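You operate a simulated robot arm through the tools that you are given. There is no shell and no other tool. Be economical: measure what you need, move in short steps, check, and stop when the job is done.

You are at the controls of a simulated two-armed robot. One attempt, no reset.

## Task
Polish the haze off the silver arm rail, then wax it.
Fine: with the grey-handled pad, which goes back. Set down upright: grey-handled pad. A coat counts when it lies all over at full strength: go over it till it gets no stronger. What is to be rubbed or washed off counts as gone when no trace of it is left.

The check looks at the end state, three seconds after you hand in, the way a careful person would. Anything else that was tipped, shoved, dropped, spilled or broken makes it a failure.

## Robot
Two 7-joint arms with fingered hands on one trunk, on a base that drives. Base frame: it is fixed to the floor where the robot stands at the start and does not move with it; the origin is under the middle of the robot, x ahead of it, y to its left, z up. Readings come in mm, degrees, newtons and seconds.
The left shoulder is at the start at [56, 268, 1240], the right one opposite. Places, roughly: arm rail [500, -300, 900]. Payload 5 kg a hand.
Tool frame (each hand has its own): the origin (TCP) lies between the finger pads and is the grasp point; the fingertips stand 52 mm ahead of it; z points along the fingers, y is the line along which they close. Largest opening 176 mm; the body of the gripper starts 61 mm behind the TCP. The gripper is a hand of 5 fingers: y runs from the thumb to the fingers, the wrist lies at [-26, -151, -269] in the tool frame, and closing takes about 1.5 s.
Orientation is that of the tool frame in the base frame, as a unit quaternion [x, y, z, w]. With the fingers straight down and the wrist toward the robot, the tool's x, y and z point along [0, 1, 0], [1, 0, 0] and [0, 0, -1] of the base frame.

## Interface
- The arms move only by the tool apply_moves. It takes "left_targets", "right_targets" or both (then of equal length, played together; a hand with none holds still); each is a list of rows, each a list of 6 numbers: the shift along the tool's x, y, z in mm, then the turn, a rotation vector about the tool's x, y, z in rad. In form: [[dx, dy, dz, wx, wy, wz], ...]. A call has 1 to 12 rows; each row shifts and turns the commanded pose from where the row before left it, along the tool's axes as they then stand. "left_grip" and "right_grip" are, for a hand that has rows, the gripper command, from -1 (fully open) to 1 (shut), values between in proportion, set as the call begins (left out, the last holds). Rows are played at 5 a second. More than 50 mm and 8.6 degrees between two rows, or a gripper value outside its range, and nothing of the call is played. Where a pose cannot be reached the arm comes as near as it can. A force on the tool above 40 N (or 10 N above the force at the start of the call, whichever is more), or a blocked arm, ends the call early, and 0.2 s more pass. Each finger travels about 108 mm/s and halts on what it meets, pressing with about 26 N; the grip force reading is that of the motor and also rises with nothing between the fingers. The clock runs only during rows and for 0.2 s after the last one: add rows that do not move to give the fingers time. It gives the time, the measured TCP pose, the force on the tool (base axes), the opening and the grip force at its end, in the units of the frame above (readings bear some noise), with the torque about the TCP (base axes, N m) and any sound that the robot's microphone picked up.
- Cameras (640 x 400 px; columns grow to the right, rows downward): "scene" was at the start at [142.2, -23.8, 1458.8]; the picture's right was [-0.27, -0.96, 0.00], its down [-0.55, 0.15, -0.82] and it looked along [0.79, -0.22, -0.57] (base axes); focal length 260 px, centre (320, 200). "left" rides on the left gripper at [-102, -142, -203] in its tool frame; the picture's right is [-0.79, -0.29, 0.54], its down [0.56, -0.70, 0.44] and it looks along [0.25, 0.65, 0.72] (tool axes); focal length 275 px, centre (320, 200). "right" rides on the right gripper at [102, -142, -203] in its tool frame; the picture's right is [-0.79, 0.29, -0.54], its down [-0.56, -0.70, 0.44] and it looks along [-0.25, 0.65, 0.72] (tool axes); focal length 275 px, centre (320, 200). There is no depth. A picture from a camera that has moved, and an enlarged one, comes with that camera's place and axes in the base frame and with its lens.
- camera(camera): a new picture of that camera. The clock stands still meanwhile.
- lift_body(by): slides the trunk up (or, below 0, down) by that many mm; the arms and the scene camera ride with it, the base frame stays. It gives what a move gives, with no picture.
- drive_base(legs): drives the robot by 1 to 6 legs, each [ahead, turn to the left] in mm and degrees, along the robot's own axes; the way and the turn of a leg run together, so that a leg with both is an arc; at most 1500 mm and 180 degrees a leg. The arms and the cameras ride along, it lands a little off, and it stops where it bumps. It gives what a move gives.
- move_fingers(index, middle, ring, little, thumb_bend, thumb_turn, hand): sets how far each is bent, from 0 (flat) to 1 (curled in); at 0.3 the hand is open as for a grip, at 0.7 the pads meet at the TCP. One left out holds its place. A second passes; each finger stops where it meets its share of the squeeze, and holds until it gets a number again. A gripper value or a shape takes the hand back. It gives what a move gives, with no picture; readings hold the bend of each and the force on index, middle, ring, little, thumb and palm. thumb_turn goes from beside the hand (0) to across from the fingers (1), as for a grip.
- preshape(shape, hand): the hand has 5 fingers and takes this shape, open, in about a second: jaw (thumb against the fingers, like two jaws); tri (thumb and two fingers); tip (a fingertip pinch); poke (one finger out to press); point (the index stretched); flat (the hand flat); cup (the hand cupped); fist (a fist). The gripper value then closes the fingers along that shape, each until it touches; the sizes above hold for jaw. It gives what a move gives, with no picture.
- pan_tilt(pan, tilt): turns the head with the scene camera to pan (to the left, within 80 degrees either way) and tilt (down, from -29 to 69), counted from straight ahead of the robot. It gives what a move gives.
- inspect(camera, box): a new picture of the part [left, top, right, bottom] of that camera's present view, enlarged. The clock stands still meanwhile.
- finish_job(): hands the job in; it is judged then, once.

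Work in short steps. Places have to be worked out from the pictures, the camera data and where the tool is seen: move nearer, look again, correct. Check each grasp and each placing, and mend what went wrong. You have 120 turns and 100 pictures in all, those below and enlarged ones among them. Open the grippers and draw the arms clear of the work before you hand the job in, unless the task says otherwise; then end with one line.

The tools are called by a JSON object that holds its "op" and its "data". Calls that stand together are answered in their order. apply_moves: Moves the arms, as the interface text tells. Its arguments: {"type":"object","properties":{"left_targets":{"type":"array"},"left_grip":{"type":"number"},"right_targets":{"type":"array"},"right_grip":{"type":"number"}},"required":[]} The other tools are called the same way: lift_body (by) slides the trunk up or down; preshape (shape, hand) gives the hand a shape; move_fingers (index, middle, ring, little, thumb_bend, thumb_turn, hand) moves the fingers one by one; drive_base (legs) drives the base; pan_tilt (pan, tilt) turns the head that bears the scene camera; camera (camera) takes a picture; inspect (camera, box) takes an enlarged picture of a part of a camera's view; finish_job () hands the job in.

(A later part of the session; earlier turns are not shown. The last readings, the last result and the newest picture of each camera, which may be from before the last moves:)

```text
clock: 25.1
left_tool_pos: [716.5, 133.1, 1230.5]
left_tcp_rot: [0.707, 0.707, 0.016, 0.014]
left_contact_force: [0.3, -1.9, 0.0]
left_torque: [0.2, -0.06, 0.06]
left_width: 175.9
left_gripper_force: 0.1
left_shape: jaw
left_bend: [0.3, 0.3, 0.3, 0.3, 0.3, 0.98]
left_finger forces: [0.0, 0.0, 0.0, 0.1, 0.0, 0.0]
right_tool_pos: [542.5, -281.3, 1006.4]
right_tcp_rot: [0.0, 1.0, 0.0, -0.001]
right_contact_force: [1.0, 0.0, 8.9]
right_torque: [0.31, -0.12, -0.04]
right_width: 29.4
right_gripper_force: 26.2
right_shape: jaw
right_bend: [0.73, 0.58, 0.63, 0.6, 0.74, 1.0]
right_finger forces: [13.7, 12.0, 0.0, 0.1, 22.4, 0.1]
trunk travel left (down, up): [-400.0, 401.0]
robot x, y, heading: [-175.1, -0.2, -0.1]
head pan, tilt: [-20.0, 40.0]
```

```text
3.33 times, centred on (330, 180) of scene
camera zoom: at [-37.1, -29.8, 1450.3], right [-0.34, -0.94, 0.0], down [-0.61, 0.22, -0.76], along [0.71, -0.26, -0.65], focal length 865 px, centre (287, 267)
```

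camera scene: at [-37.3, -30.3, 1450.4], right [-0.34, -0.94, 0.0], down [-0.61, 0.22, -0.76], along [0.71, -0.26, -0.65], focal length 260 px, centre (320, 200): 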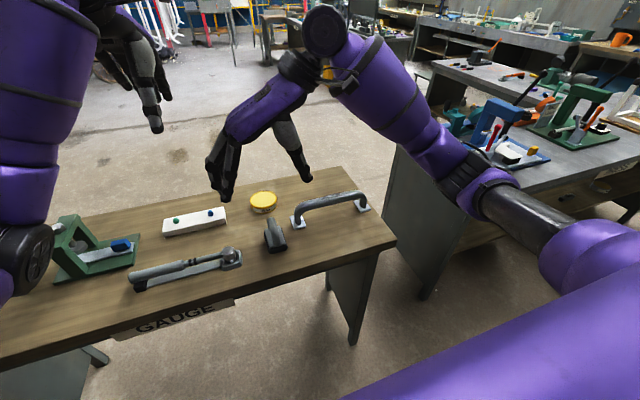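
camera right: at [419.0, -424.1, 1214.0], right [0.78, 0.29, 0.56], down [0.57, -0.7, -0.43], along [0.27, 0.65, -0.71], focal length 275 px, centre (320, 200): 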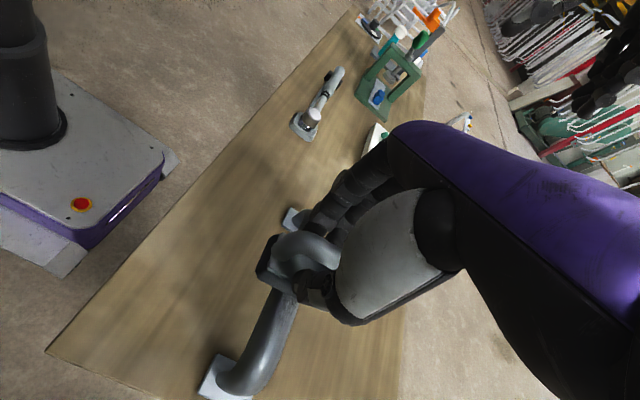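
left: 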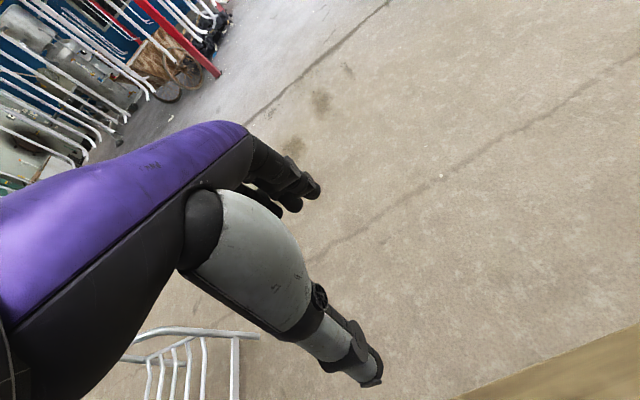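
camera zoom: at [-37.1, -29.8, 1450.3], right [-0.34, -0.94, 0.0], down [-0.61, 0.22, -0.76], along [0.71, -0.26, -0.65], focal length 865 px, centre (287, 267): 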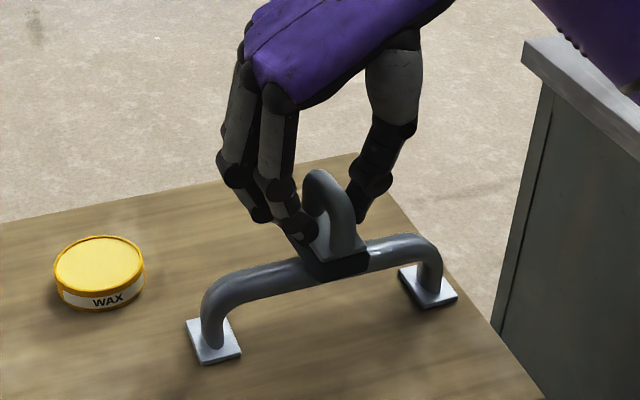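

The strokes go smoothly. I'll press slightly harder and do two more double strokes, then lift and look.

{"op": "apply_moves", "data": {"right_targets": [[0, -25, 0.7, 0, 0, 0], [0, -25, 0, 0, 0, 0], [0, -25, 0, 0, 0, 0], [0, 25, 0, 0, 0, 0], [0, 25, 0, 0, 0, 0], [0, 25, 0, 0, 0, 0], [0, 25, 0, 0, 0, 0], [0, 25, 0, 0, 0, 0], [0, 25, 0, 0, 0, 0], [0, -25, 0, 0, 0, 0], [0, -25, 0, 0, 0, 0], [0, -25, 0, 0, 0, 0]]}}

{"op": "apply_moves", "data": {"right_targets": [[0, -25, 0, 0, 0, 0], [0, -25, 0, 0, 0, 0], [0, -25, 0, 0, 0, 0], [0, 25, 0, 0, 0, 0], [0, 25, 0, 0, 0, 0], [0, 25, 0, 0, 0, 0], [0, 25, 0, 0, 0, 0], [0, 25, 0, 0, 0, 0], [0, 25, 0, 0, 0, 0], [0, 0, -40, 0, 0, 0], [0, 0, -45, 0, 0, 0], [0, 45, 0, 0, 0, 0]]}}

{"op": "inspect", "data": {"camera": "scene", "box": [270, 160, 400, 250]}}

{"op": "camera", "data": {"camera": "right"}}

```text
clock: 26.6
left_tool_pos: [698.1, 132.8, 1246.0]
left_tcp_rot: [0.706, 0.707, 0.024, 0.022]
left_contact_force: [-3.1, 0.3, 2.0]
left_torque: [0.13, -0.33, 0.08]
left_width: 175.9
left_gripper_force: 0.1
left_shape: jaw
left_bend: [0.3, 0.3, 0.3, 0.3, 0.3, 0.98]
left_finger forces: [0.0, 0.0, 0.0, 0.0, 0.0, 0.1]
right_tool_pos: [526.6, -263.8, 1015.3]
right_tcp_rot: [0.002, 1.0, 0.0, 0.008]
right_contact_force: [-3.5, -1.9, 0.3]
right_torque: [0.19, -0.4, -0.1]
right_width: 29.0
right_gripper_force: 26.4
right_shape: jaw
right_bend: [0.73, 0.59, 0.63, 0.6, 0.74, 1.0]
right_finger forces: [9.6, 10.4, 0.0, 0.1, 23.2, 0.1]
trunk travel left (down, up): [-400.0, 401.0]
robot x, y, heading: [-176.6, -0.2, -0.1]
head pan, tilt: [-20.0, 40.0]
stopped in row 7 (right hand): the force on the tool passed its limit at 44 N (the readings are from after the stop); the commanded pose is now the measured one
```

```text
clock: 29.2
left_tool_pos: [702.5, 136.8, 1239.8]
left_tcp_rot: [0.705, 0.708, 0.018, 0.019]
left_contact_force: [1.6, 3.3, -1.1]
left_torque: [-0.44, 0.15, -0.09]
left_width: 176.1
left_gripper_force: 0.1
left_shape: jaw
left_bend: [0.3, 0.3, 0.3, 0.3, 0.3, 0.98]
left_finger forces: [0.1, 0.0, 0.0, 0.0, 0.0, 0.1]
right_tool_pos: [527.9, -139.2, 1096.5]
right_tcp_rot: [0.001, 1.0, -0.001, 0.006]
right_contact_force: [0.8, 1.1, -0.7]
right_torque: [-0.1, 0.1, 0.01]
right_width: 29.1
right_gripper_force: 26.5
right_shape: jaw
right_bend: [0.73, 0.59, 0.63, 0.6, 0.74, 1.0]
right_finger forces: [9.6, 10.1, 0.1, 0.1, 22.2, 0.0]
trunk travel left (down, up): [-400.0, 401.0]
robot x, y, heading: [-173.3, 2.3, 0.0]
head pan, tilt: [-20.0, 40.0]
```

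```text
4.44 times, centred on (335, 205) of scene
camera zoom: at [-35.3, -26.9, 1449.9], right [-0.34, -0.94, 0.01], down [-0.62, 0.22, -0.76], along [0.71, -0.26, -0.65], focal length 1154 px, centre (253, 178)
```

zoom: 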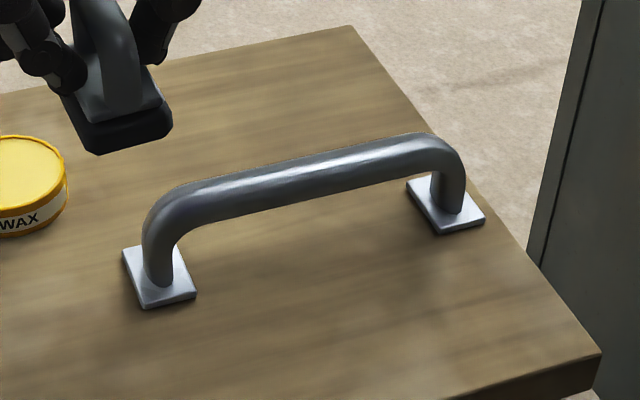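

```text
72 pictures are left
camera right: at [423.9, -281.1, 1297.0], right [0.78, 0.29, 0.55], down [0.56, -0.7, -0.43], along [0.26, 0.65, -0.71], focal length 275 px, centre (320, 200)
```

right: 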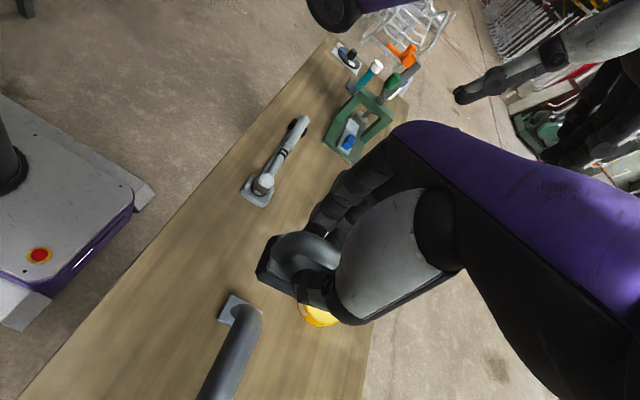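

I must avoid those force stops. The rail looks bright now, so I'll zoom in for traces of haze, from the left hand as well if it can see.

{"op": "inspect", "data": {"camera": "scene", "box": [295, 182, 380, 235]}}

{"op": "inspect", "data": {"camera": "right", "box": [170, 280, 290, 400]}}

{"op": "camera", "data": {"camera": "left"}}

```text
7.53 times, centred on (338, 208) of scene
camera zoom: at [-35.3, -26.9, 1449.9], right [-0.34, -0.94, 0.01], down [-0.62, 0.22, -0.76], along [0.71, -0.26, -0.65], focal length 1954 px, centre (188, 136)
```

zoom: 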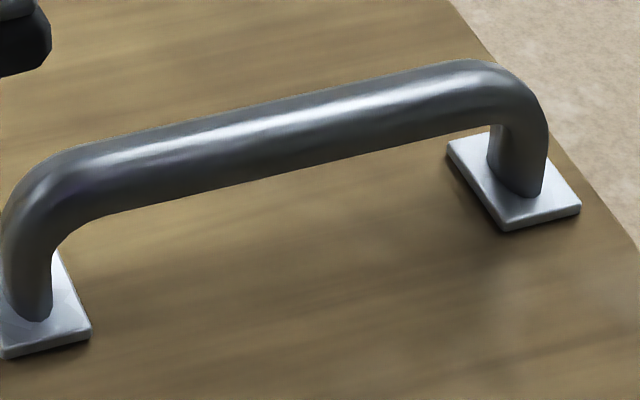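

```text
3.33 times, centred on (230, 340) of right
camera zoom: at [423.9, -281.1, 1297.0], right [0.78, 0.29, 0.55], down [0.56, -0.7, -0.43], along [0.26, 0.65, -0.71], focal length 918 px, centre (620, -267)
```

zoom: 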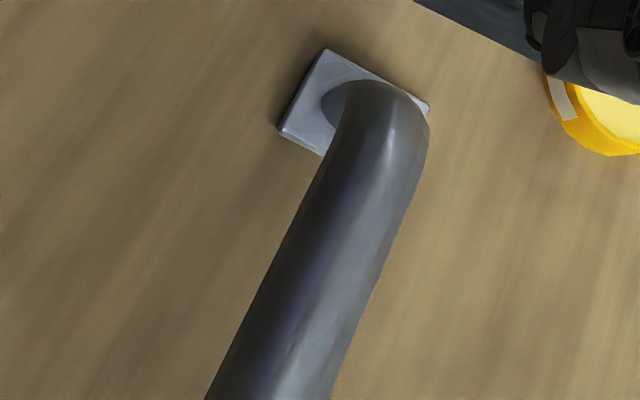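

```text
69 pictures are left
camera left: at [549.7, 35.9, 1435.8], right [-0.25, -0.79, -0.55], down [-0.68, 0.55, -0.48], along [0.69, 0.25, -0.68], focal length 275 px, centre (320, 200)
```

left: 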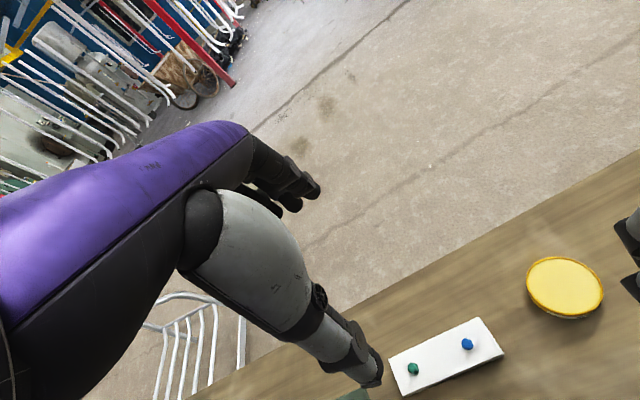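

I'll shift the hand so its camera sees the middle and the far end of the bar from above.

{"op": "apply_moves", "data": {"right_targets": [[0, -37, -17, 0, 0.012, 0], [0, -37, -17, 0, 0, 0], [0, -37, -17, 0, 0, 0], [0, 0, 0, 0, 0, 0]]}}

{"op": "inspect", "data": {"camera": "right", "box": [150, 220, 330, 400]}}

```text
clock: 30.2
left_tool_pos: [702.3, 135.0, 1241.3]
left_tcp_rot: [0.706, 0.708, 0.019, 0.02]
left_contact_force: [0.2, -0.9, -0.6]
left_torque: [-0.06, 0.07, -0.04]
left_width: 175.6
left_gripper_force: 0.0
left_shape: jaw
left_bend: [0.3, 0.3, 0.3, 0.3, 0.3, 0.98]
left_finger forces: [0.0, 0.1, 0.0, 0.1, 0.1, 0.1]
right_tool_pos: [528.8, -255.8, 1149.5]
right_tcp_rot: [0.001, 1.0, 0.0, 0.0]
right_contact_force: [1.2, 1.2, -1.6]
right_torque: [-0.04, 0.06, -0.01]
right_width: 28.8
right_gripper_force: 25.9
right_shape: jaw
right_bend: [0.73, 0.59, 0.63, 0.6, 0.74, 1.0]
right_finger forces: [9.7, 9.9, 0.0, 0.0, 21.7, 0.0]
trunk travel left (down, up): [-400.0, 401.0]
robot x, y, heading: [-172.5, 4.0, -0.1]
head pan, tilt: [-20.0, 40.0]
```

```text
2.22 times, centred on (240, 310) of right
camera zoom: at [427.7, -398.2, 1350.3], right [0.79, 0.29, 0.54], down [0.56, -0.7, -0.44], along [0.25, 0.65, -0.72], focal length 612 px, centre (498, -44)
```

zoom: 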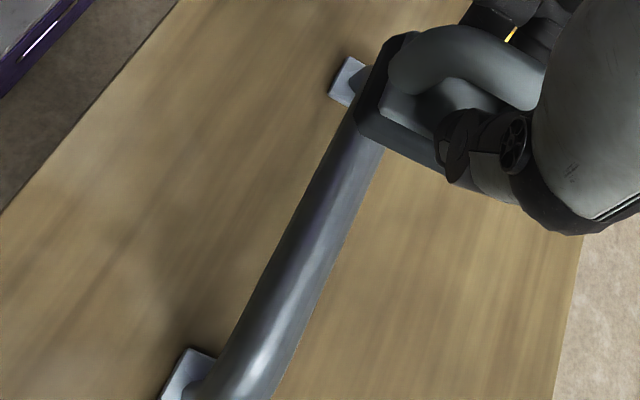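

The bar looks clean. For safety I'll make another gentle polishing pass, since friction spiked last time.

{"op": "apply_moves", "data": {"right_targets": [[-13, -24, 30, 0, 0, 0], [0, 0, 40, 0, 0, 0], [0, 0, 40, 0, 0, 0], [0, 0, 28, 0, 0, 0], [0, 0, 3, 0, 0, 0], [0, 0, 0, 0, 0, 0]]}}

{"op": "apply_moves", "data": {"right_targets": [[0, 0, 2, 0, 0, 0], [0, 0, 0, 0, 0, 0]]}}

```text
clock: 31.6
left_tool_pos: [702.0, 134.7, 1242.0]
left_tcp_rot: [0.706, 0.707, 0.02, 0.02]
left_contact_force: [-0.1, 0.5, -0.4]
left_torque: [-0.05, 0.01, -0.05]
left_width: 176.1
left_gripper_force: 0.0
left_shape: jaw
left_bend: [0.3, 0.3, 0.3, 0.3, 0.3, 0.98]
left_finger forces: [0.1, 0.0, 0.0, 0.0, 0.1, 0.0]
right_tool_pos: [543.3, -276.2, 1008.5]
right_tcp_rot: [0.001, 1.0, 0.0, 0.001]
right_contact_force: [0.6, 0.4, -0.9]
right_torque: [0.0, -0.02, 0.0]
right_width: 28.9
right_gripper_force: 25.9
right_shape: jaw
right_bend: [0.73, 0.59, 0.63, 0.6, 0.74, 1.0]
right_finger forces: [9.9, 9.9, 0.0, 0.0, 21.4, 0.0]
trunk travel left (down, up): [-400.0, 401.0]
robot x, y, heading: [-174.9, 3.2, 0.0]
head pan, tilt: [-20.0, 40.0]
```

```text
clock: 32.2
left_tool_pos: [700.1, 133.8, 1242.0]
left_tcp_rot: [0.706, 0.708, 0.021, 0.02]
left_contact_force: [0.4, -0.2, 0.3]
left_torque: [0.0, 0.02, 0.0]
left_width: 176.0
left_gripper_force: 0.0
left_shape: jaw
left_bend: [0.3, 0.3, 0.3, 0.3, 0.3, 0.98]
left_finger forces: [0.0, 0.0, 0.1, 0.0, 0.1, 0.0]
right_tool_pos: [542.1, -278.8, 1006.6]
right_tcp_rot: [0.001, 1.0, -0.001, 0.002]
right_contact_force: [0.4, 0.4, 7.2]
right_torque: [0.21, 0.0, 0.01]
right_width: 28.9
right_gripper_force: 26.0
right_shape: jaw
right_bend: [0.73, 0.59, 0.63, 0.6, 0.74, 1.0]
right_finger forces: [10.1, 11.8, 0.1, 0.1, 22.6, 0.1]
trunk travel left (down, up): [-400.0, 401.0]
robot x, y, heading: [-174.2, -4.7, 0.0]
head pan, tilt: [-20.0, 40.0]
```

Contact is at 7 N. I'll do gentle full-length strokes out past both bends.

{"op": "apply_moves", "data": {"right_targets": [[0, -20, 0.3, 0, 0, 0], [0, -20, 0, 0, 0, 0], [0, -20, 0, 0, 0, 0], [0, -20, 0, 0, 0, 0], [0, -15, 0, 0, 0, 0], [0, 24, 0, 0, 0, 0], [0, 24, 0, 0, 0, 0], [0, 24, 0, 0, 0, 0], [0, 24, 0, 0, 0, 0], [0, 24, 0, 0, 0, 0], [0, 24, 0, 0, 0, 0], [0, 24, 0, 0, 0, 0]]}}

{"op": "apply_moves", "data": {"right_targets": [[0, 20, 0, 0, 0, 0], [0, -24, 0, 0, 0, 0], [0, -24, 0, 0, 0, 0], [0, -24, 0, 0, 0, 0], [0, -24, 0, 0, 0, 0], [0, -24, 0, 0, 0, 0], [0, -24, 0, 0, 0, 0], [0, -24, 0, 0, 0, 0], [0, -16, 0, 0, 0, 0]]}}

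{"op": "apply_moves", "data": {"right_targets": [[0, 24, 0, 0, 0, 0], [0, 24, 0, 0, 0, 0], [0, 24, 0, 0, 0, 0], [0, 24, 0, 0, 0, 0], [0, 24, 0, 0, 0, 0], [0, 24, 0, 0, 0, 0], [0, 24, 0, 0, 0, 0], [0, 10, 0, 0, 0, 0], [0, 0, 0, 0, 0, 0]]}}

```text
clock: 34.8
left_tool_pos: [700.6, 134.7, 1242.9]
left_tcp_rot: [0.706, 0.707, 0.019, 0.021]
left_contact_force: [-0.9, 1.0, 0.3]
left_torque: [-0.07, 0.02, 0.01]
left_width: 176.0
left_gripper_force: 0.1
left_shape: jaw
left_bend: [0.3, 0.3, 0.3, 0.3, 0.3, 0.98]
left_finger forces: [0.1, 0.1, 0.1, 0.0, 0.0, 0.1]
right_tool_pos: [538.5, -206.4, 1006.1]
right_tcp_rot: [0.001, 1.0, 0.0, 0.001]
right_contact_force: [-1.5, 1.2, 6.1]
right_torque: [0.27, 0.04, 0.07]
right_width: 29.0
right_gripper_force: 26.7
right_shape: jaw
right_bend: [0.73, 0.58, 0.63, 0.6, 0.74, 1.0]
right_finger forces: [11.5, 13.0, 0.1, 0.0, 22.9, 0.0]
trunk travel left (down, up): [-400.0, 401.0]
robot x, y, heading: [-174.8, -0.2, 0.0]
head pan, tilt: [-20.0, 40.0]
```

```text
clock: 36.8
left_tool_pos: [699.9, 136.1, 1242.6]
left_tcp_rot: [0.707, 0.707, 0.02, 0.02]
left_contact_force: [0.6, 0.1, 0.2]
left_torque: [0.04, 0.07, -0.01]
left_width: 176.0
left_gripper_force: 0.0
left_shape: jaw
left_bend: [0.3, 0.3, 0.3, 0.3, 0.3, 0.98]
left_finger forces: [0.0, 0.0, 0.0, 0.0, 0.0, 0.0]
right_tool_pos: [539.0, -368.9, 1006.3]
right_tcp_rot: [0.001, 1.0, 0.0, 0.001]
right_contact_force: [-0.2, 1.5, 12.0]
right_torque: [0.49, -0.01, 0.0]
right_width: 29.1
right_gripper_force: 26.3
right_shape: jaw
right_bend: [0.73, 0.58, 0.63, 0.6, 0.74, 1.0]
right_finger forces: [14.3, 14.3, 0.1, 0.1, 22.4, 0.0]
trunk travel left (down, up): [-400.0, 401.0]
robot x, y, heading: [-172.5, 0.9, 0.2]
head pan, tilt: [-20.0, 40.0]
```

```text
clock: 38.8
left_tool_pos: [701.2, 134.3, 1242.9]
left_tcp_rot: [0.706, 0.708, 0.02, 0.02]
left_contact_force: [0.5, 0.3, -0.4]
left_torque: [-0.02, -0.01, -0.01]
left_width: 175.9
left_gripper_force: 0.2
left_shape: jaw
left_bend: [0.3, 0.3, 0.3, 0.3, 0.3, 0.98]
left_finger forces: [0.0, 0.1, 0.0, 0.0, 0.0, 0.1]
right_tool_pos: [540.1, -190.6, 1006.8]
right_tcp_rot: [0.001, 1.0, 0.0, 0.001]
right_contact_force: [-0.8, -0.2, 0.9]
right_torque: [0.01, 0.01, 0.01]
right_width: 29.4
right_gripper_force: 25.8
right_shape: jaw
right_bend: [0.73, 0.59, 0.63, 0.6, 0.74, 1.0]
right_finger forces: [10.7, 10.4, 0.0, 0.1, 21.7, 0.0]
trunk travel left (down, up): [-400.0, 401.0]
robot x, y, heading: [-172.9, -0.5, -0.3]
head pan, tilt: [-20.0, 40.0]
```

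The polishing pass is done. I'll lift off, check the bar again, and move toward the wax tin.

{"op": "apply_moves", "data": {"right_targets": [[0, 0, -30, 0, 0, 0], [0, 0, -30, 0, 0, 0], [-29, 28, 0, 0, 0, 0], [-29, 28, 0, 0, 0, 0], [-29, 28, 0, 0, 0, 0], [-28, 27, 0, 0, 0, 0], [0, 0, 0, 0, 0, 0]]}}

{"op": "inspect", "data": {"camera": "scene", "box": [230, 130, 400, 250]}}

{"op": "inspect", "data": {"camera": "left", "box": [460, 200, 640, 340]}}

```text
clock: 40.4
left_tool_pos: [701.1, 132.4, 1242.7]
left_tcp_rot: [0.707, 0.707, 0.02, 0.02]
left_contact_force: [-0.7, -1.4, -0.2]
left_torque: [0.12, -0.03, 0.02]
left_width: 175.9
left_gripper_force: 0.0
left_shape: jaw
left_bend: [0.3, 0.3, 0.3, 0.3, 0.3, 0.98]
left_finger forces: [0.1, 0.1, 0.0, 0.0, 0.0, 0.0]
right_tool_pos: [655.3, -82.0, 1067.2]
right_tcp_rot: [0.0, 1.0, 0.0, 0.002]
right_contact_force: [-0.4, 0.0, -0.9]
right_torque: [0.08, -0.01, -0.03]
right_width: 28.7
right_gripper_force: 25.9
right_shape: jaw
right_bend: [0.73, 0.59, 0.63, 0.6, 0.74, 1.0]
right_finger forces: [10.3, 9.9, 0.0, 0.1, 21.4, 0.0]
trunk travel left (down, up): [-400.0, 401.0]
robot x, y, heading: [-169.7, 1.9, 0.3]
head pan, tilt: [-20.0, 40.0]
```

```text
3.33 times, centred on (315, 190) of scene
camera zoom: at [-36.4, -29.5, 1450.2], right [-0.34, -0.94, 0.0], down [-0.61, 0.22, -0.76], along [0.71, -0.26, -0.65], focal length 865 px, centre (337, 233)
```

zoom: 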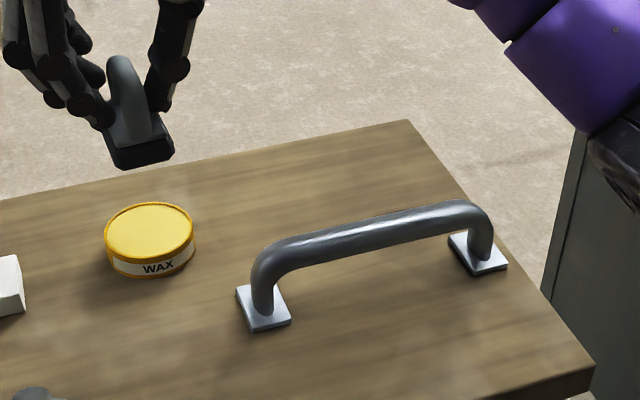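

```text
2.86 times, centred on (550, 270) of left
camera zoom: at [547.1, 31.9, 1437.6], right [-0.26, -0.79, -0.56], down [-0.68, 0.56, -0.48], along [0.69, 0.25, -0.68], focal length 786 px, centre (-337, 0)
```

zoom: 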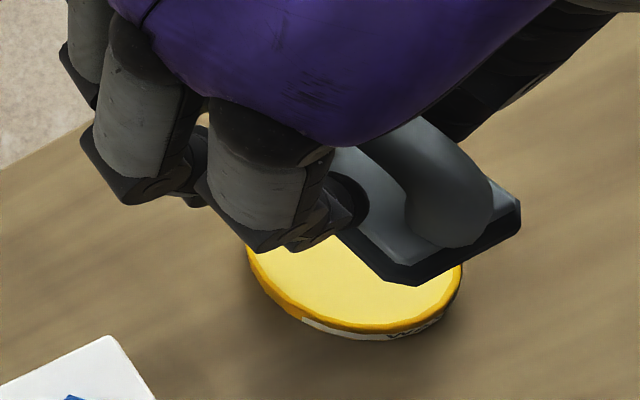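

The rail looks clear of haze. The tin is centred at about [660,-80], is about 90 mm across, and its top is near z≈872, so contact should come near TCP z≈961. I'll come down over it.

{"op": "apply_moves", "data": {"right_targets": [[-4, 2, 30, 0, 0.004, 0], [0, 0, 30, 0, 0, 0], [0, 0, 25, 0, 0, 0], [0, 0, 0, 0, 0, 0]]}}

{"op": "inspect", "data": {"camera": "scene", "box": [220, 150, 320, 230]}}

{"op": "inspect", "data": {"camera": "left", "box": [460, 200, 640, 340]}}

```text
clock: 41.4
left_tool_pos: [701.4, 133.5, 1242.8]
left_tcp_rot: [0.706, 0.708, 0.02, 0.02]
left_contact_force: [-0.7, 0.2, 0.6]
left_torque: [0.01, -0.04, 0.0]
left_width: 175.8
left_gripper_force: 0.0
left_shape: jaw
left_bend: [0.3, 0.3, 0.3, 0.3, 0.3, 0.98]
left_finger forces: [0.0, 0.1, 0.0, 0.0, 0.1, 0.1]
right_tool_pos: [661.2, -80.2, 982.2]
right_tcp_rot: [0.001, 1.0, 0.0, 0.0]
right_contact_force: [0.0, 0.4, -1.6]
right_torque: [-0.05, -0.07, -0.04]
right_width: 29.1
right_gripper_force: 25.8
right_shape: jaw
right_bend: [0.73, 0.59, 0.63, 0.6, 0.74, 1.0]
right_finger forces: [10.3, 9.6, 0.1, 0.0, 21.5, 0.0]
trunk travel left (down, up): [-400.0, 401.0]
robot x, y, heading: [-172.9, 0.3, 0.0]
head pan, tilt: [-20.0, 40.0]
```

```text
5.00 times, centred on (270, 190) of scene
camera zoom: at [-36.7, -28.6, 1450.3], right [-0.34, -0.94, 0.01], down [-0.61, 0.22, -0.76], along [0.71, -0.26, -0.65], focal length 1298 px, centre (570, 250)
```

zoom: 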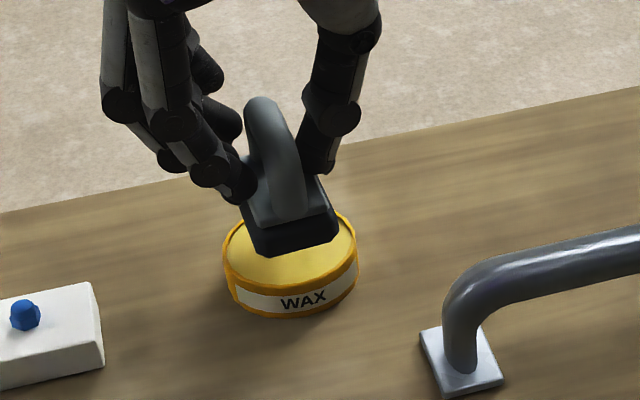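

```text
2.86 times, centred on (550, 270) of left
camera zoom: at [547.1, 33.1, 1437.6], right [-0.26, -0.79, -0.55], down [-0.68, 0.56, -0.48], along [0.69, 0.25, -0.68], focal length 786 px, centre (-337, 0)
```

zoom: 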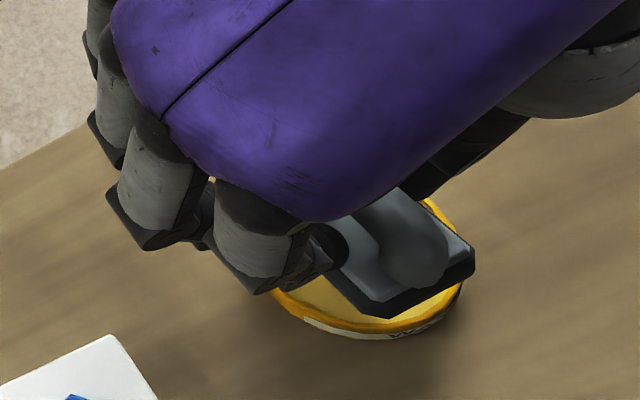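

The pad is centred over the tin to within a few millimetres. I'll lower it the last stretch in small steps, shifting 2 mm left.

{"op": "apply_moves", "data": {"right_targets": [[0, 2, 8, 0, 0, 0], [0, 0, 6, 0, 0, 0], [0, 0, 0, 0, 0, 0]]}}

{"op": "apply_moves", "data": {"right_targets": [[0, 0, 3, 0, 0, 0], [0, 0, 0, 0, 0, 0]]}}

{"op": "apply_moves", "data": {"right_targets": [[0, 0, 2, 0, 0, 0], [0, 0, 0, 0, 0, 0]]}}

```text
clock: 42.2
left_tool_pos: [701.7, 133.9, 1241.7]
left_tcp_rot: [0.706, 0.707, 0.02, 0.02]
left_contact_force: [0.5, 0.4, -0.5]
left_torque: [-0.02, -0.02, -0.02]
left_width: 175.8
left_gripper_force: 0.1
left_shape: jaw
left_bend: [0.3, 0.3, 0.3, 0.3, 0.3, 0.98]
left_finger forces: [0.0, 0.1, 0.1, 0.0, 0.0, 0.0]
right_tool_pos: [660.4, -78.9, 966.5]
right_tcp_rot: [0.001, 1.0, 0.0, -0.001]
right_contact_force: [0.1, 1.8, -0.6]
right_torque: [0.0, 0.01, 0.01]
right_width: 28.8
right_gripper_force: 26.4
right_shape: jaw
right_bend: [0.73, 0.59, 0.63, 0.6, 0.74, 1.0]
right_finger forces: [10.3, 9.7, 0.0, 0.1, 21.5, 0.0]
trunk travel left (down, up): [-400.0, 401.0]
robot x, y, heading: [-171.8, 2.2, -0.1]
head pan, tilt: [-20.0, 40.0]
```

```text
clock: 42.8
left_tool_pos: [702.3, 133.8, 1241.6]
left_tcp_rot: [0.706, 0.707, 0.019, 0.02]
left_contact_force: [-0.4, -0.7, 0.8]
left_torque: [0.04, 0.0, 0.01]
left_width: 175.8
left_gripper_force: 0.1
left_shape: jaw
left_bend: [0.3, 0.3, 0.3, 0.3, 0.3, 0.98]
left_finger forces: [0.1, 0.1, 0.1, 0.0, 0.0, 0.0]
right_tool_pos: [660.5, -78.9, 964.4]
right_tcp_rot: [0.001, 1.0, 0.0, -0.002]
right_contact_force: [0.9, -0.9, -0.7]
right_torque: [0.02, -0.05, 0.0]
right_width: 29.0
right_gripper_force: 26.3
right_shape: jaw
right_bend: [0.73, 0.59, 0.63, 0.6, 0.74, 1.0]
right_finger forces: [10.4, 9.7, 0.1, 0.0, 21.4, 0.0]
trunk travel left (down, up): [-400.0, 401.0]
robot x, y, heading: [-175.8, 1.1, -0.1]
head pan, tilt: [-20.0, 40.0]
```

```text
clock: 43.4
left_tool_pos: [701.1, 133.8, 1242.1]
left_tcp_rot: [0.707, 0.707, 0.02, 0.02]
left_contact_force: [-0.6, 0.0, 0.2]
left_torque: [-0.01, -0.01, -0.02]
left_width: 175.9
left_gripper_force: 0.1
left_shape: jaw
left_bend: [0.3, 0.3, 0.3, 0.3, 0.3, 0.98]
left_finger forces: [0.0, 0.0, 0.0, 0.1, 0.0, 0.0]
right_tool_pos: [660.9, -76.8, 963.9]
right_tcp_rot: [0.0, 1.0, 0.0, -0.001]
right_contact_force: [-0.1, -0.1, 2.4]
right_torque: [0.08, -0.12, 0.01]
right_width: 29.0
right_gripper_force: 26.1
right_shape: jaw
right_bend: [0.73, 0.59, 0.63, 0.6, 0.74, 1.0]
right_finger forces: [9.8, 11.3, 0.1, 0.0, 21.7, 0.0]
trunk travel left (down, up): [-400.0, 401.0]
robot x, y, heading: [-174.8, -1.1, 0.1]
head pan, tilt: [-20.0, 40.0]
```

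Light contact with the wax at 2.4 N. I'll press a touch more, hold, then lift straight up and inspect.

{"op": "apply_moves", "data": {"right_targets": [[0, 0, 1, 0, 0, 0], [0, 0, 0.6, 0, 0, 0], [0, 0, 0, 0, 0, 0], [0, 0, 0, 0, 0, 0], [0, 0, 0, 0, 0, 0]]}}

{"op": "apply_moves", "data": {"right_targets": [[0, 0, -20, 0, 0, 0], [0, 0, -40, 0, 0, 0], [0, 0, -40, 0, 0, 0], [0, 0, 0, 0, 0, 0]]}}

{"op": "inspect", "data": {"camera": "scene", "box": [220, 130, 320, 230]}}

```text
clock: 44.6
left_tool_pos: [701.1, 133.6, 1242.5]
left_tcp_rot: [0.706, 0.707, 0.019, 0.02]
left_contact_force: [0.0, -0.2, -0.1]
left_torque: [-0.02, -0.01, -0.02]
left_width: 175.8
left_gripper_force: 0.0
left_shape: jaw
left_bend: [0.3, 0.3, 0.3, 0.3, 0.3, 0.98]
left_finger forces: [0.0, 0.0, 0.0, 0.1, 0.0, 0.1]
right_tool_pos: [660.5, -77.1, 962.7]
right_tcp_rot: [0.001, 1.0, 0.0, 0.001]
right_contact_force: [0.8, -2.4, 16.9]
right_torque: [-0.04, -0.22, -0.09]
right_width: 29.0
right_gripper_force: 25.8
right_shape: jaw
right_bend: [0.73, 0.59, 0.63, 0.6, 0.74, 1.0]
right_finger forces: [11.5, 12.5, 0.1, 0.0, 25.5, 0.0]
trunk travel left (down, up): [-400.0, 401.0]
robot x, y, heading: [-175.0, -2.2, -0.2]
head pan, tilt: [-20.0, 40.0]
```

```text
clock: 45.6
left_tool_pos: [701.9, 132.8, 1241.2]
left_tcp_rot: [0.707, 0.707, 0.02, 0.02]
left_contact_force: [1.1, -0.4, -0.7]
left_torque: [0.03, 0.05, -0.02]
left_width: 175.7
left_gripper_force: 0.0
left_shape: jaw
left_bend: [0.3, 0.3, 0.3, 0.3, 0.3, 0.98]
left_finger forces: [0.0, 0.1, 0.0, 0.1, 0.0, 0.1]
right_tool_pos: [662.4, -77.6, 1063.3]
right_tcp_rot: [0.001, 1.0, 0.0, -0.002]
right_contact_force: [0.8, -0.8, -2.2]
right_torque: [0.07, 0.09, 0.03]
right_width: 29.0
right_gripper_force: 26.1
right_shape: jaw
right_bend: [0.73, 0.59, 0.63, 0.6, 0.74, 1.0]
right_finger forces: [10.4, 9.6, 0.1, 0.0, 21.1, 0.0]
trunk travel left (down, up): [-400.0, 401.0]
robot x, y, heading: [-172.6, -1.0, 0.1]
head pan, tilt: [-20.0, 40.0]
```

```text
4.00 times, centred on (270, 180) of scene
camera zoom: at [-35.6, -29.2, 1449.9], right [-0.34, -0.94, 0.01], down [-0.62, 0.22, -0.76], along [0.71, -0.26, -0.65], focal length 1038 px, centre (520, 280)
```

zoom: 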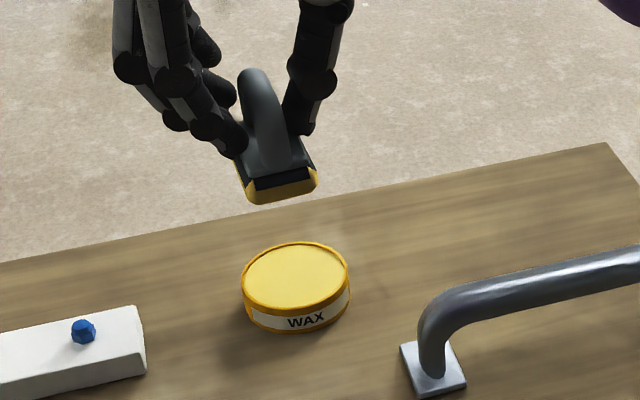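

The sole now carries wax and the tin hasn't moved. I'll go back to the middle of the rail and make contact.

{"op": "apply_moves", "data": {"right_targets": [[24.4, -40.4, 0, 0, 0, 0], [24.4, -40.4, 0, 0, 0, 0], [24.4, -40.4, 0, 0, 0, 0], [24.4, -40.4, 0, 0, 0, 0], [24.4, -40.4, 0, 0, 0, 0], [0, 0, 30, 0, 0.002, 0], [0, 0, 22, 0, 0, 0], [0, 0, 3, 0, 0, 0], [0, 0, 0, 0, 0, 0]]}}

{"op": "apply_moves", "data": {"right_targets": [[0, 0, 2, 0, 0, 0], [0, 0, 0, 0, 0, 0]]}}

```text
clock: 47.6
left_tool_pos: [700.7, 133.5, 1242.1]
left_tcp_rot: [0.706, 0.708, 0.02, 0.02]
left_contact_force: [-1.0, -0.3, 0.4]
left_torque: [0.02, -0.02, 0.03]
left_width: 175.8
left_gripper_force: 0.0
left_shape: jaw
left_bend: [0.3, 0.3, 0.3, 0.3, 0.3, 0.98]
left_finger forces: [0.0, 0.1, 0.0, 0.1, 0.0, 0.1]
right_tool_pos: [538.7, -278.5, 1006.3]
right_tcp_rot: [0.001, 1.0, 0.0, -0.002]
right_contact_force: [0.2, -1.9, 7.4]
right_torque: [0.19, -0.12, 0.0]
right_width: 28.9
right_gripper_force: 26.1
right_shape: jaw
right_bend: [0.73, 0.58, 0.63, 0.6, 0.74, 1.0]
right_finger forces: [10.4, 12.6, 0.0, 0.0, 22.1, 0.1]
trunk travel left (down, up): [-400.0, 401.0]
robot x, y, heading: [-172.8, -2.2, -0.1]
head pan, tilt: [-20.0, 40.0]
```

```text
clock: 48.2
left_tool_pos: [699.0, 134.3, 1242.5]
left_tcp_rot: [0.706, 0.708, 0.019, 0.019]
left_contact_force: [0.7, 0.1, 0.8]
left_torque: [0.02, -0.02, -0.01]
left_width: 176.1
left_gripper_force: 0.1
left_shape: jaw
left_bend: [0.3, 0.3, 0.3, 0.3, 0.3, 0.98]
left_finger forces: [0.1, 0.0, 0.0, 0.0, 0.0, 0.0]
right_tool_pos: [538.4, -278.8, 1006.8]
right_tcp_rot: [0.001, 1.0, 0.0, -0.001]
right_contact_force: [-2.3, -0.9, 22.0]
right_torque: [0.14, -0.07, -0.01]
right_width: 29.0
right_gripper_force: 25.8
right_shape: jaw
right_bend: [0.73, 0.58, 0.63, 0.6, 0.74, 1.0]
right_finger forces: [13.4, 14.6, 0.0, 0.0, 24.6, 0.0]
trunk travel left (down, up): [-400.0, 401.0]
robot x, y, heading: [-172.6, 3.1, -0.2]
head pan, tilt: [-20.0, 40.0]
```

22 N is a bit much. I'll ease up by 1.2 mm and stroke.

{"op": "apply_moves", "data": {"right_targets": [[0, -20, -1.2, 0, 0, 0], [0, -20, 0, 0, 0, 0], [0, -20, 0, 0, 0, 0], [0, -20, 0, 0, 0, 0], [0, -15, 0, 0, 0, 0], [0, 24, 0, 0, 0, 0], [0, 24, 0, 0, 0, 0], [0, 24, 0, 0, 0, 0], [0, 24, 0, 0, 0, 0], [0, 24, 0, 0, 0, 0], [0, 24, 0, 0, 0, 0], [0, 24, 0, 0, 0, 0]]}}

{"op": "apply_moves", "data": {"right_targets": [[0, 20, 0, 0, 0, 0], [0, -24, 0, 0, 0, 0], [0, -24, 0, 0, 0, 0], [0, -24, 0, 0, 0, 0], [0, -24, 0, 0, 0, 0], [0, -24, 0, 0, 0, 0], [0, -24, 0, 0, 0, 0], [0, -24, 0, 0, 0, 0], [0, -16, 0, 0, 0, 0]]}}

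{"op": "apply_moves", "data": {"right_targets": [[0, 24, 0, 0, 0, 0], [0, 24, 0, 0, 0, 0], [0, 24, 0, 0, 0, 0], [0, 24, 0, 0, 0, 0], [0, 24, 0, 0, 0, 0], [0, 24, 0, 0, 0, 0], [0, 24, 0, 0, 0, 0], [0, 10, 0, 0, 0, 0], [0, 0, -30, 0, 0, 0], [0, 20, -40, 0, 0, 0], [0, 40, 0, 0, 0, 0], [0, 0, 0, 0, 0, 0]]}}

{"op": "inspect", "data": {"camera": "scene", "box": [290, 175, 390, 240]}}

{"op": "inspect", "data": {"camera": "scene", "box": [220, 130, 320, 230]}}

```text
clock: 50.8
left_tool_pos: [701.1, 134.1, 1242.2]
left_tcp_rot: [0.706, 0.707, 0.019, 0.02]
left_contact_force: [0.8, 1.2, 0.9]
left_torque: [-0.16, 0.02, -0.06]
left_width: 175.8
left_gripper_force: 0.0
left_shape: jaw
left_bend: [0.3, 0.3, 0.3, 0.3, 0.3, 0.98]
left_finger forces: [0.0, 0.0, 0.1, 0.0, 0.0, 0.0]
right_tool_pos: [536.7, -203.0, 1006.9]
right_tcp_rot: [0.001, 1.0, 0.0, -0.002]
right_contact_force: [-1.9, -2.2, 19.9]
right_torque: [0.06, 0.03, 0.04]
right_width: 29.9
right_gripper_force: 25.5
right_shape: jaw
right_bend: [0.73, 0.59, 0.63, 0.6, 0.74, 1.0]
right_finger forces: [16.5, 14.5, 0.1, 0.0, 25.7, 0.0]
trunk travel left (down, up): [-400.0, 401.0]
robot x, y, heading: [-170.0, -0.2, -0.1]
head pan, tilt: [-20.0, 40.0]
```

```text
clock: 52.8
left_tool_pos: [700.2, 134.7, 1243.8]
left_tcp_rot: [0.706, 0.708, 0.02, 0.019]
left_contact_force: [-0.7, -0.6, -0.1]
left_torque: [0.05, -0.01, 0.01]
left_width: 176.2
left_gripper_force: 0.0
left_shape: jaw
left_bend: [0.3, 0.3, 0.3, 0.3, 0.3, 0.98]
left_finger forces: [0.0, 0.1, 0.0, 0.1, 0.0, 0.0]
right_tool_pos: [535.7, -368.8, 1006.3]
right_tcp_rot: [0.001, 1.0, -0.001, -0.002]
right_contact_force: [0.9, 2.3, 14.7]
right_torque: [0.6, -0.04, -0.02]
right_width: 30.0
right_gripper_force: 26.1
right_shape: jaw
right_bend: [0.73, 0.58, 0.63, 0.6, 0.74, 1.0]
right_finger forces: [19.3, 15.1, 0.0, 0.0, 22.3, 0.1]
trunk travel left (down, up): [-400.0, 401.0]
robot x, y, heading: [-174.1, 0.8, 0.1]
head pan, tilt: [-20.0, 40.0]
```

```text
clock: 55.4
left_tool_pos: [699.7, 131.4, 1244.1]
left_tcp_rot: [0.706, 0.707, 0.02, 0.02]
left_contact_force: [-0.6, -1.6, 0.5]
left_torque: [0.14, -0.11, 0.08]
left_width: 176.1
left_gripper_force: 0.0
left_shape: jaw
left_bend: [0.3, 0.3, 0.3, 0.3, 0.3, 0.98]
left_finger forces: [0.0, 0.1, 0.1, 0.0, 0.1, 0.0]
right_tool_pos: [538.1, -130.5, 1075.0]
right_tcp_rot: [0.001, 1.0, 0.0, -0.002]
right_contact_force: [-0.5, -1.0, -1.0]
right_torque: [0.07, -0.16, 0.0]
right_width: 28.6
right_gripper_force: 25.8
right_shape: jaw
right_bend: [0.73, 0.59, 0.63, 0.6, 0.74, 1.0]
right_finger forces: [9.7, 10.4, 0.1, 0.1, 21.9, 0.1]
trunk travel left (down, up): [-400.0, 401.0]
robot x, y, heading: [-173.5, 0.6, 0.1]
head pan, tilt: [-20.0, 40.0]
```

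```text
6.15 times, centred on (340, 208) of scene
camera zoom: at [-37.4, -29.7, 1450.3], right [-0.34, -0.94, 0.0], down [-0.61, 0.22, -0.76], along [0.71, -0.26, -0.65], focal length 1597 px, centre (197, 154)
```

zoom: 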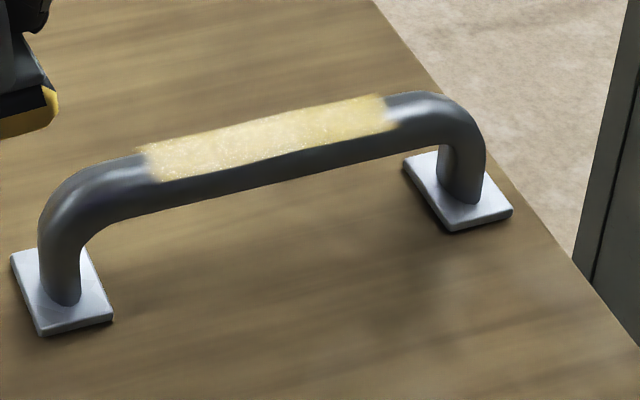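

```text
4.00 times, centred on (270, 180) of scene
camera zoom: at [-37.4, -29.7, 1450.3], right [-0.34, -0.94, 0.0], down [-0.61, 0.22, -0.76], along [0.71, -0.26, -0.65], focal length 1038 px, centre (520, 280)
```

zoom: 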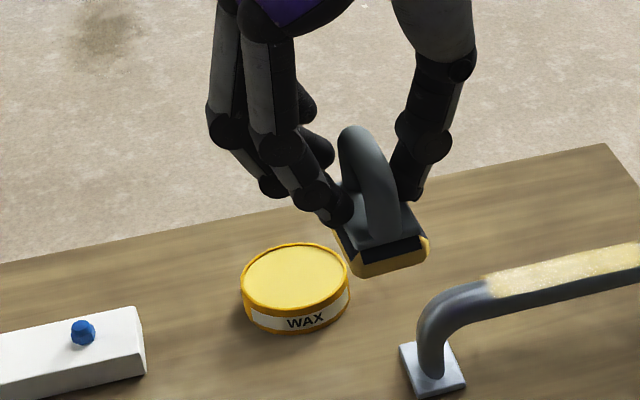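

The wax coats a defined patch on top of the bar, and the pad still holds wax. I'll apply more strokes until the coat stops getting stronger.

{"op": "apply_moves", "data": {"right_targets": [[-2, -40, 0, 0, 0, 0], [0, -30, 20, 0, 0, 0], [0, 0, 40, 0, 0, 0], [0, 0, 8, 0, 0, 0], [0, 0, 2, 0, 0, 0], [0, 0, 0, 0, 0, 0]]}}

```text
clock: 56.8
left_tool_pos: [700.8, 133.4, 1242.1]
left_tcp_rot: [0.707, 0.707, 0.02, 0.02]
left_contact_force: [0.5, 0.8, -1.2]
left_torque: [-0.02, -0.02, 0.0]
left_width: 175.9
left_gripper_force: 0.0
left_shape: jaw
left_bend: [0.3, 0.3, 0.3, 0.3, 0.3, 0.98]
left_finger forces: [0.0, 0.0, 0.0, 0.0, 0.0, 0.0]
right_tool_pos: [541.3, -198.7, 1006.2]
right_tcp_rot: [0.001, 1.0, 0.0, -0.002]
right_contact_force: [-0.8, 2.1, 9.5]
right_torque: [0.44, -0.02, 0.07]
right_width: 29.2
right_gripper_force: 26.4
right_shape: jaw
right_bend: [0.73, 0.59, 0.63, 0.6, 0.74, 1.0]
right_finger forces: [11.3, 13.7, 0.0, 0.0, 20.9, 0.1]
trunk travel left (down, up): [-400.0, 401.0]
robot x, y, heading: [-172.4, 0.3, 0.1]
head pan, tilt: [-20.0, 40.0]
```

Contact is at 9.5 N. I'll make four full strokes.

{"op": "apply_moves", "data": {"right_targets": [[0, -24, 0, 0, 0, 0], [0, -24, 0, 0, 0, 0], [0, -24, 0, 0, 0, 0], [0, -24, 0, 0, 0, 0], [0, -24, 0, 0, 0, 0], [0, -24, 0, 0, 0, 0], [0, -20, 0, 0, 0, 0]]}}

{"op": "apply_moves", "data": {"right_targets": [[0, 24, 0, 0, 0, 0], [0, 24, 0, 0, 0, 0], [0, 24, 0, 0, 0, 0], [0, 24, 0, 0, 0, 0], [0, 24, 0, 0, 0, 0], [0, 24, 0, 0, 0, 0], [0, 20, 0, 0, 0, 0]]}}

{"op": "apply_moves", "data": {"right_targets": [[0, -24, 0, 0, 0, 0], [0, -24, 0, 0, 0, 0], [0, -24, 0, 0, 0, 0], [0, -24, 0, 0, 0, 0], [0, -24, 0, 0, 0, 0], [0, -24, 0, 0, 0, 0], [0, -20, 0, 0, 0, 0]]}}

{"op": "apply_moves", "data": {"right_targets": [[0, 24, 0, 0, 0, 0], [0, 24, 0, 0, 0, 0], [0, 24, 0, 0, 0, 0], [0, 24, 0, 0, 0, 0], [0, 24, 0, 0, 0, 0], [0, 24, 0, 0, 0, 0], [0, 20, 0, 0, 0, 0], [0, 0, -30, 0, 0, 0], [0, 30, -40, 0, 0, 0], [0, 30, 0, 0, 0, 0], [0, 0, 0, 0, 0, 0]]}}

{"op": "inspect", "data": {"camera": "scene", "box": [290, 175, 390, 240]}}

{"op": "camera", "data": {"camera": "right"}}

```text
clock: 58.4
left_tool_pos: [699.9, 134.5, 1243.7]
left_tcp_rot: [0.706, 0.707, 0.019, 0.021]
left_contact_force: [0.0, -1.1, 0.3]
left_torque: [0.1, -0.01, -0.01]
left_width: 175.7
left_gripper_force: 0.1
left_shape: jaw
left_bend: [0.3, 0.3, 0.3, 0.3, 0.3, 0.98]
left_finger forces: [0.0, 0.0, 0.1, 0.0, 0.0, 0.0]
right_tool_pos: [539.1, -364.0, 1006.6]
right_tcp_rot: [0.0, 1.0, -0.001, -0.001]
right_contact_force: [1.0, 8.4, 33.0]
right_torque: [1.42, -0.01, -0.09]
right_width: 30.3
right_gripper_force: 25.9
right_shape: jaw
right_bend: [0.73, 0.58, 0.63, 0.6, 0.74, 1.0]
right_finger forces: [35.8, 18.5, 0.0, 0.0, 18.6, 0.0]
trunk travel left (down, up): [-400.0, 401.0]
robot x, y, heading: [-165.8, 3.2, 0.3]
head pan, tilt: [-20.0, 40.0]
```

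```text
clock: 58.8
left_tool_pos: [689.0, 129.1, 1262.4]
left_tcp_rot: [0.709, 0.704, 0.03, 0.039]
left_contact_force: [-3.0, 0.4, 0.5]
left_torque: [0.0, -0.31, 0.08]
left_width: 176.1
left_gripper_force: 0.0
left_shape: jaw
left_bend: [0.3, 0.3, 0.3, 0.3, 0.3, 0.98]
left_finger forces: [0.1, 0.0, 0.1, 0.0, 0.0, 0.0]
right_tool_pos: [524.9, -358.7, 1014.4]
right_tcp_rot: [0.001, 1.0, -0.003, 0.007]
right_contact_force: [-4.2, -1.8, 0.8]
right_torque: [0.12, -0.5, -0.1]
right_width: 28.9
right_gripper_force: 26.4
right_shape: jaw
right_bend: [0.73, 0.58, 0.63, 0.6, 0.75, 1.0]
right_finger forces: [9.4, 11.0, 0.1, 0.0, 21.9, 0.0]
trunk travel left (down, up): [-400.0, 401.0]
robot x, y, heading: [-173.1, 0.4, 0.3]
head pan, tilt: [-20.0, 40.0]
stopped in row 1 (right hand): the force on the tool passed its limit at 45 N (the readings are from after the stop); the commanded pose is now the measured one
```

```text
clock: 60.4
left_tool_pos: [691.4, 129.8, 1257.2]
left_tcp_rot: [0.709, 0.704, 0.029, 0.037]
left_contact_force: [0.1, -1.6, -0.6]
left_torque: [0.12, -0.02, -0.01]
left_width: 176.2
left_gripper_force: 0.2
left_shape: jaw
left_bend: [0.3, 0.3, 0.3, 0.3, 0.3, 0.98]
left_finger forces: [0.0, 0.1, 0.1, 0.1, 0.0, 0.1]
right_tool_pos: [525.3, -522.4, 1013.6]
right_tcp_rot: [0.002, 1.0, -0.003, 0.005]
right_contact_force: [0.9, -0.3, -1.9]
right_torque: [0.01, 0.02, 0.0]
right_width: 28.9
right_gripper_force: 26.6
right_shape: jaw
right_bend: [0.73, 0.58, 0.63, 0.6, 0.75, 1.0]
right_finger forces: [9.4, 10.5, 0.0, 0.1, 21.3, 0.0]
trunk travel left (down, up): [-400.0, 401.0]
robot x, y, heading: [-171.3, 0.2, 0.1]
head pan, tilt: [-20.0, 40.0]
```

```text
clock: 62.8
left_tool_pos: [691.0, 131.1, 1257.8]
left_tcp_rot: [0.709, 0.704, 0.029, 0.038]
left_contact_force: [-0.7, -0.5, -0.3]
left_torque: [-0.04, -0.03, -0.03]
left_width: 175.9
left_gripper_force: 0.0
left_shape: jaw
left_bend: [0.3, 0.3, 0.3, 0.3, 0.3, 0.98]
left_finger forces: [0.0, 0.1, 0.1, 0.0, 0.0, 0.0]
right_tool_pos: [527.4, -295.7, 1081.9]
right_tcp_rot: [0.002, 1.0, -0.002, 0.005]
right_contact_force: [0.2, -0.1, -0.5]
right_torque: [-0.06, -0.02, -0.01]
right_width: 29.2
right_gripper_force: 25.9
right_shape: jaw
right_bend: [0.73, 0.58, 0.63, 0.6, 0.75, 1.0]
right_finger forces: [9.5, 10.0, 0.1, 0.0, 20.6, 0.0]
trunk travel left (down, up): [-400.0, 401.0]
robot x, y, heading: [-175.7, 1.2, -0.1]
head pan, tilt: [-20.0, 40.0]
```

```text
6.15 times, centred on (340, 208) of scene
camera zoom: at [-36.5, -28.6, 1450.2], right [-0.34, -0.94, 0.01], down [-0.62, 0.22, -0.76], along [0.71, -0.26, -0.65], focal length 1597 px, centre (197, 154)
```

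zoom: 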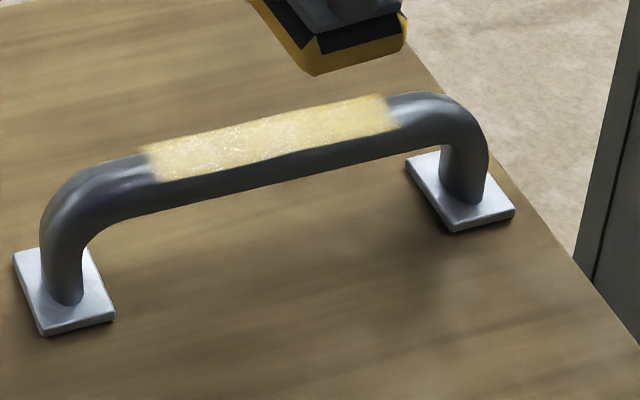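

```text
59 pictures are left
camera right: at [422.9, -436.8, 1283.0], right [0.79, 0.29, 0.55], down [0.56, -0.71, -0.43], along [0.26, 0.65, -0.72], focal length 275 px, centre (320, 200)
```

right: 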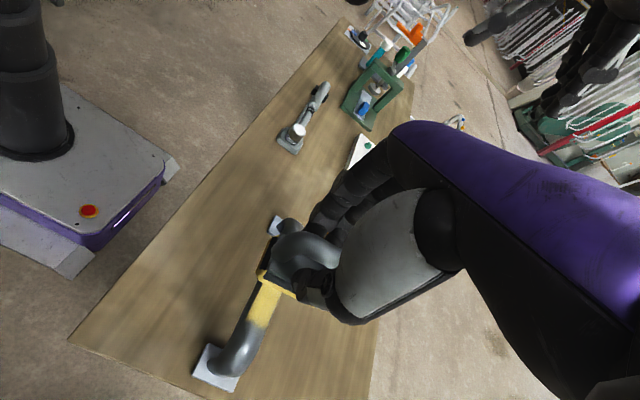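

Strokes stay useful between y=-220 and -350, which is the patch's extent. I'll reposition at the middle and make contact again, one call at a time.

{"op": "apply_moves", "data": {"right_targets": [[-12.6, 10, 24, 0, 0.01, 0], [0, 0, 40, 0, 0, 0], [0, 0, 9, 0, 0, 0], [0, 0, 2, 0, 0, 0], [0, 0, 0, 0, 0, 0]]}}

```text
clock: 64.0
left_tool_pos: [691.9, 130.8, 1257.3]
left_tcp_rot: [0.708, 0.704, 0.029, 0.037]
left_contact_force: [0.4, 0.6, 0.3]
left_torque: [-0.04, -0.01, 0.01]
left_width: 175.9
left_gripper_force: 0.0
left_shape: jaw
left_bend: [0.3, 0.3, 0.3, 0.3, 0.3, 0.98]
left_finger forces: [0.0, 0.0, 0.0, 0.1, 0.0, 0.1]
right_tool_pos: [539.4, -287.3, 1007.7]
right_tcp_rot: [0.001, 1.0, -0.003, 0.001]
right_contact_force: [0.4, 0.4, 2.8]
right_torque: [0.08, 0.08, 0.01]
right_width: 28.9
right_gripper_force: 25.6
right_shape: jaw
right_bend: [0.73, 0.58, 0.63, 0.6, 0.75, 1.0]
right_finger forces: [10.0, 9.9, 0.0, 0.0, 21.3, 0.1]
trunk travel left (down, up): [-400.0, 401.0]
robot x, y, heading: [-173.2, -2.2, -0.3]
head pan, tilt: [-20.0, 40.0]
```

Light contact at 2.8 N. I'll add 0.7 mm and stroke back and forth.

{"op": "apply_moves", "data": {"right_targets": [[0, -22, 0.7, 0, 0, 0], [0, -22, 0, 0, 0, 0], [0, -22, 0, 0, 0, 0], [0, 22, 0, 0, 0, 0], [0, 22, 0, 0, 0, 0], [0, 22, 0, 0, 0, 0], [0, 22, 0, 0, 0, 0], [0, 22, 0, 0, 0, 0], [0, 22, 0, 0, 0, 0], [0, -22, 0, 0, 0, 0], [0, -22, 0, 0, 0, 0], [0, -22, 0, 0, 0, 0]]}}

```text
clock: 66.6
left_tool_pos: [690.7, 128.5, 1258.0]
left_tcp_rot: [0.71, 0.703, 0.029, 0.038]
left_contact_force: [-0.9, -2.7, 0.4]
left_torque: [0.26, -0.06, 0.05]
left_width: 175.9
left_gripper_force: 0.0
left_shape: jaw
left_bend: [0.3, 0.3, 0.3, 0.3, 0.3, 0.98]
left_finger forces: [0.0, 0.0, 0.0, 0.0, 0.0, 0.0]
right_tool_pos: [540.2, -288.1, 1007.4]
right_tcp_rot: [0.002, 1.0, -0.003, 0.001]
right_contact_force: [1.3, -3.8, 7.0]
right_torque: [0.06, -0.09, -0.06]
right_width: 29.0
right_gripper_force: 25.8
right_shape: jaw
right_bend: [0.73, 0.58, 0.63, 0.6, 0.75, 1.0]
right_finger forces: [9.6, 11.5, 0.0, 0.0, 23.5, 0.1]
trunk travel left (down, up): [-400.0, 401.0]
robot x, y, heading: [-171.5, 0.8, 0.3]
head pan, tilt: [-20.0, 40.0]
```

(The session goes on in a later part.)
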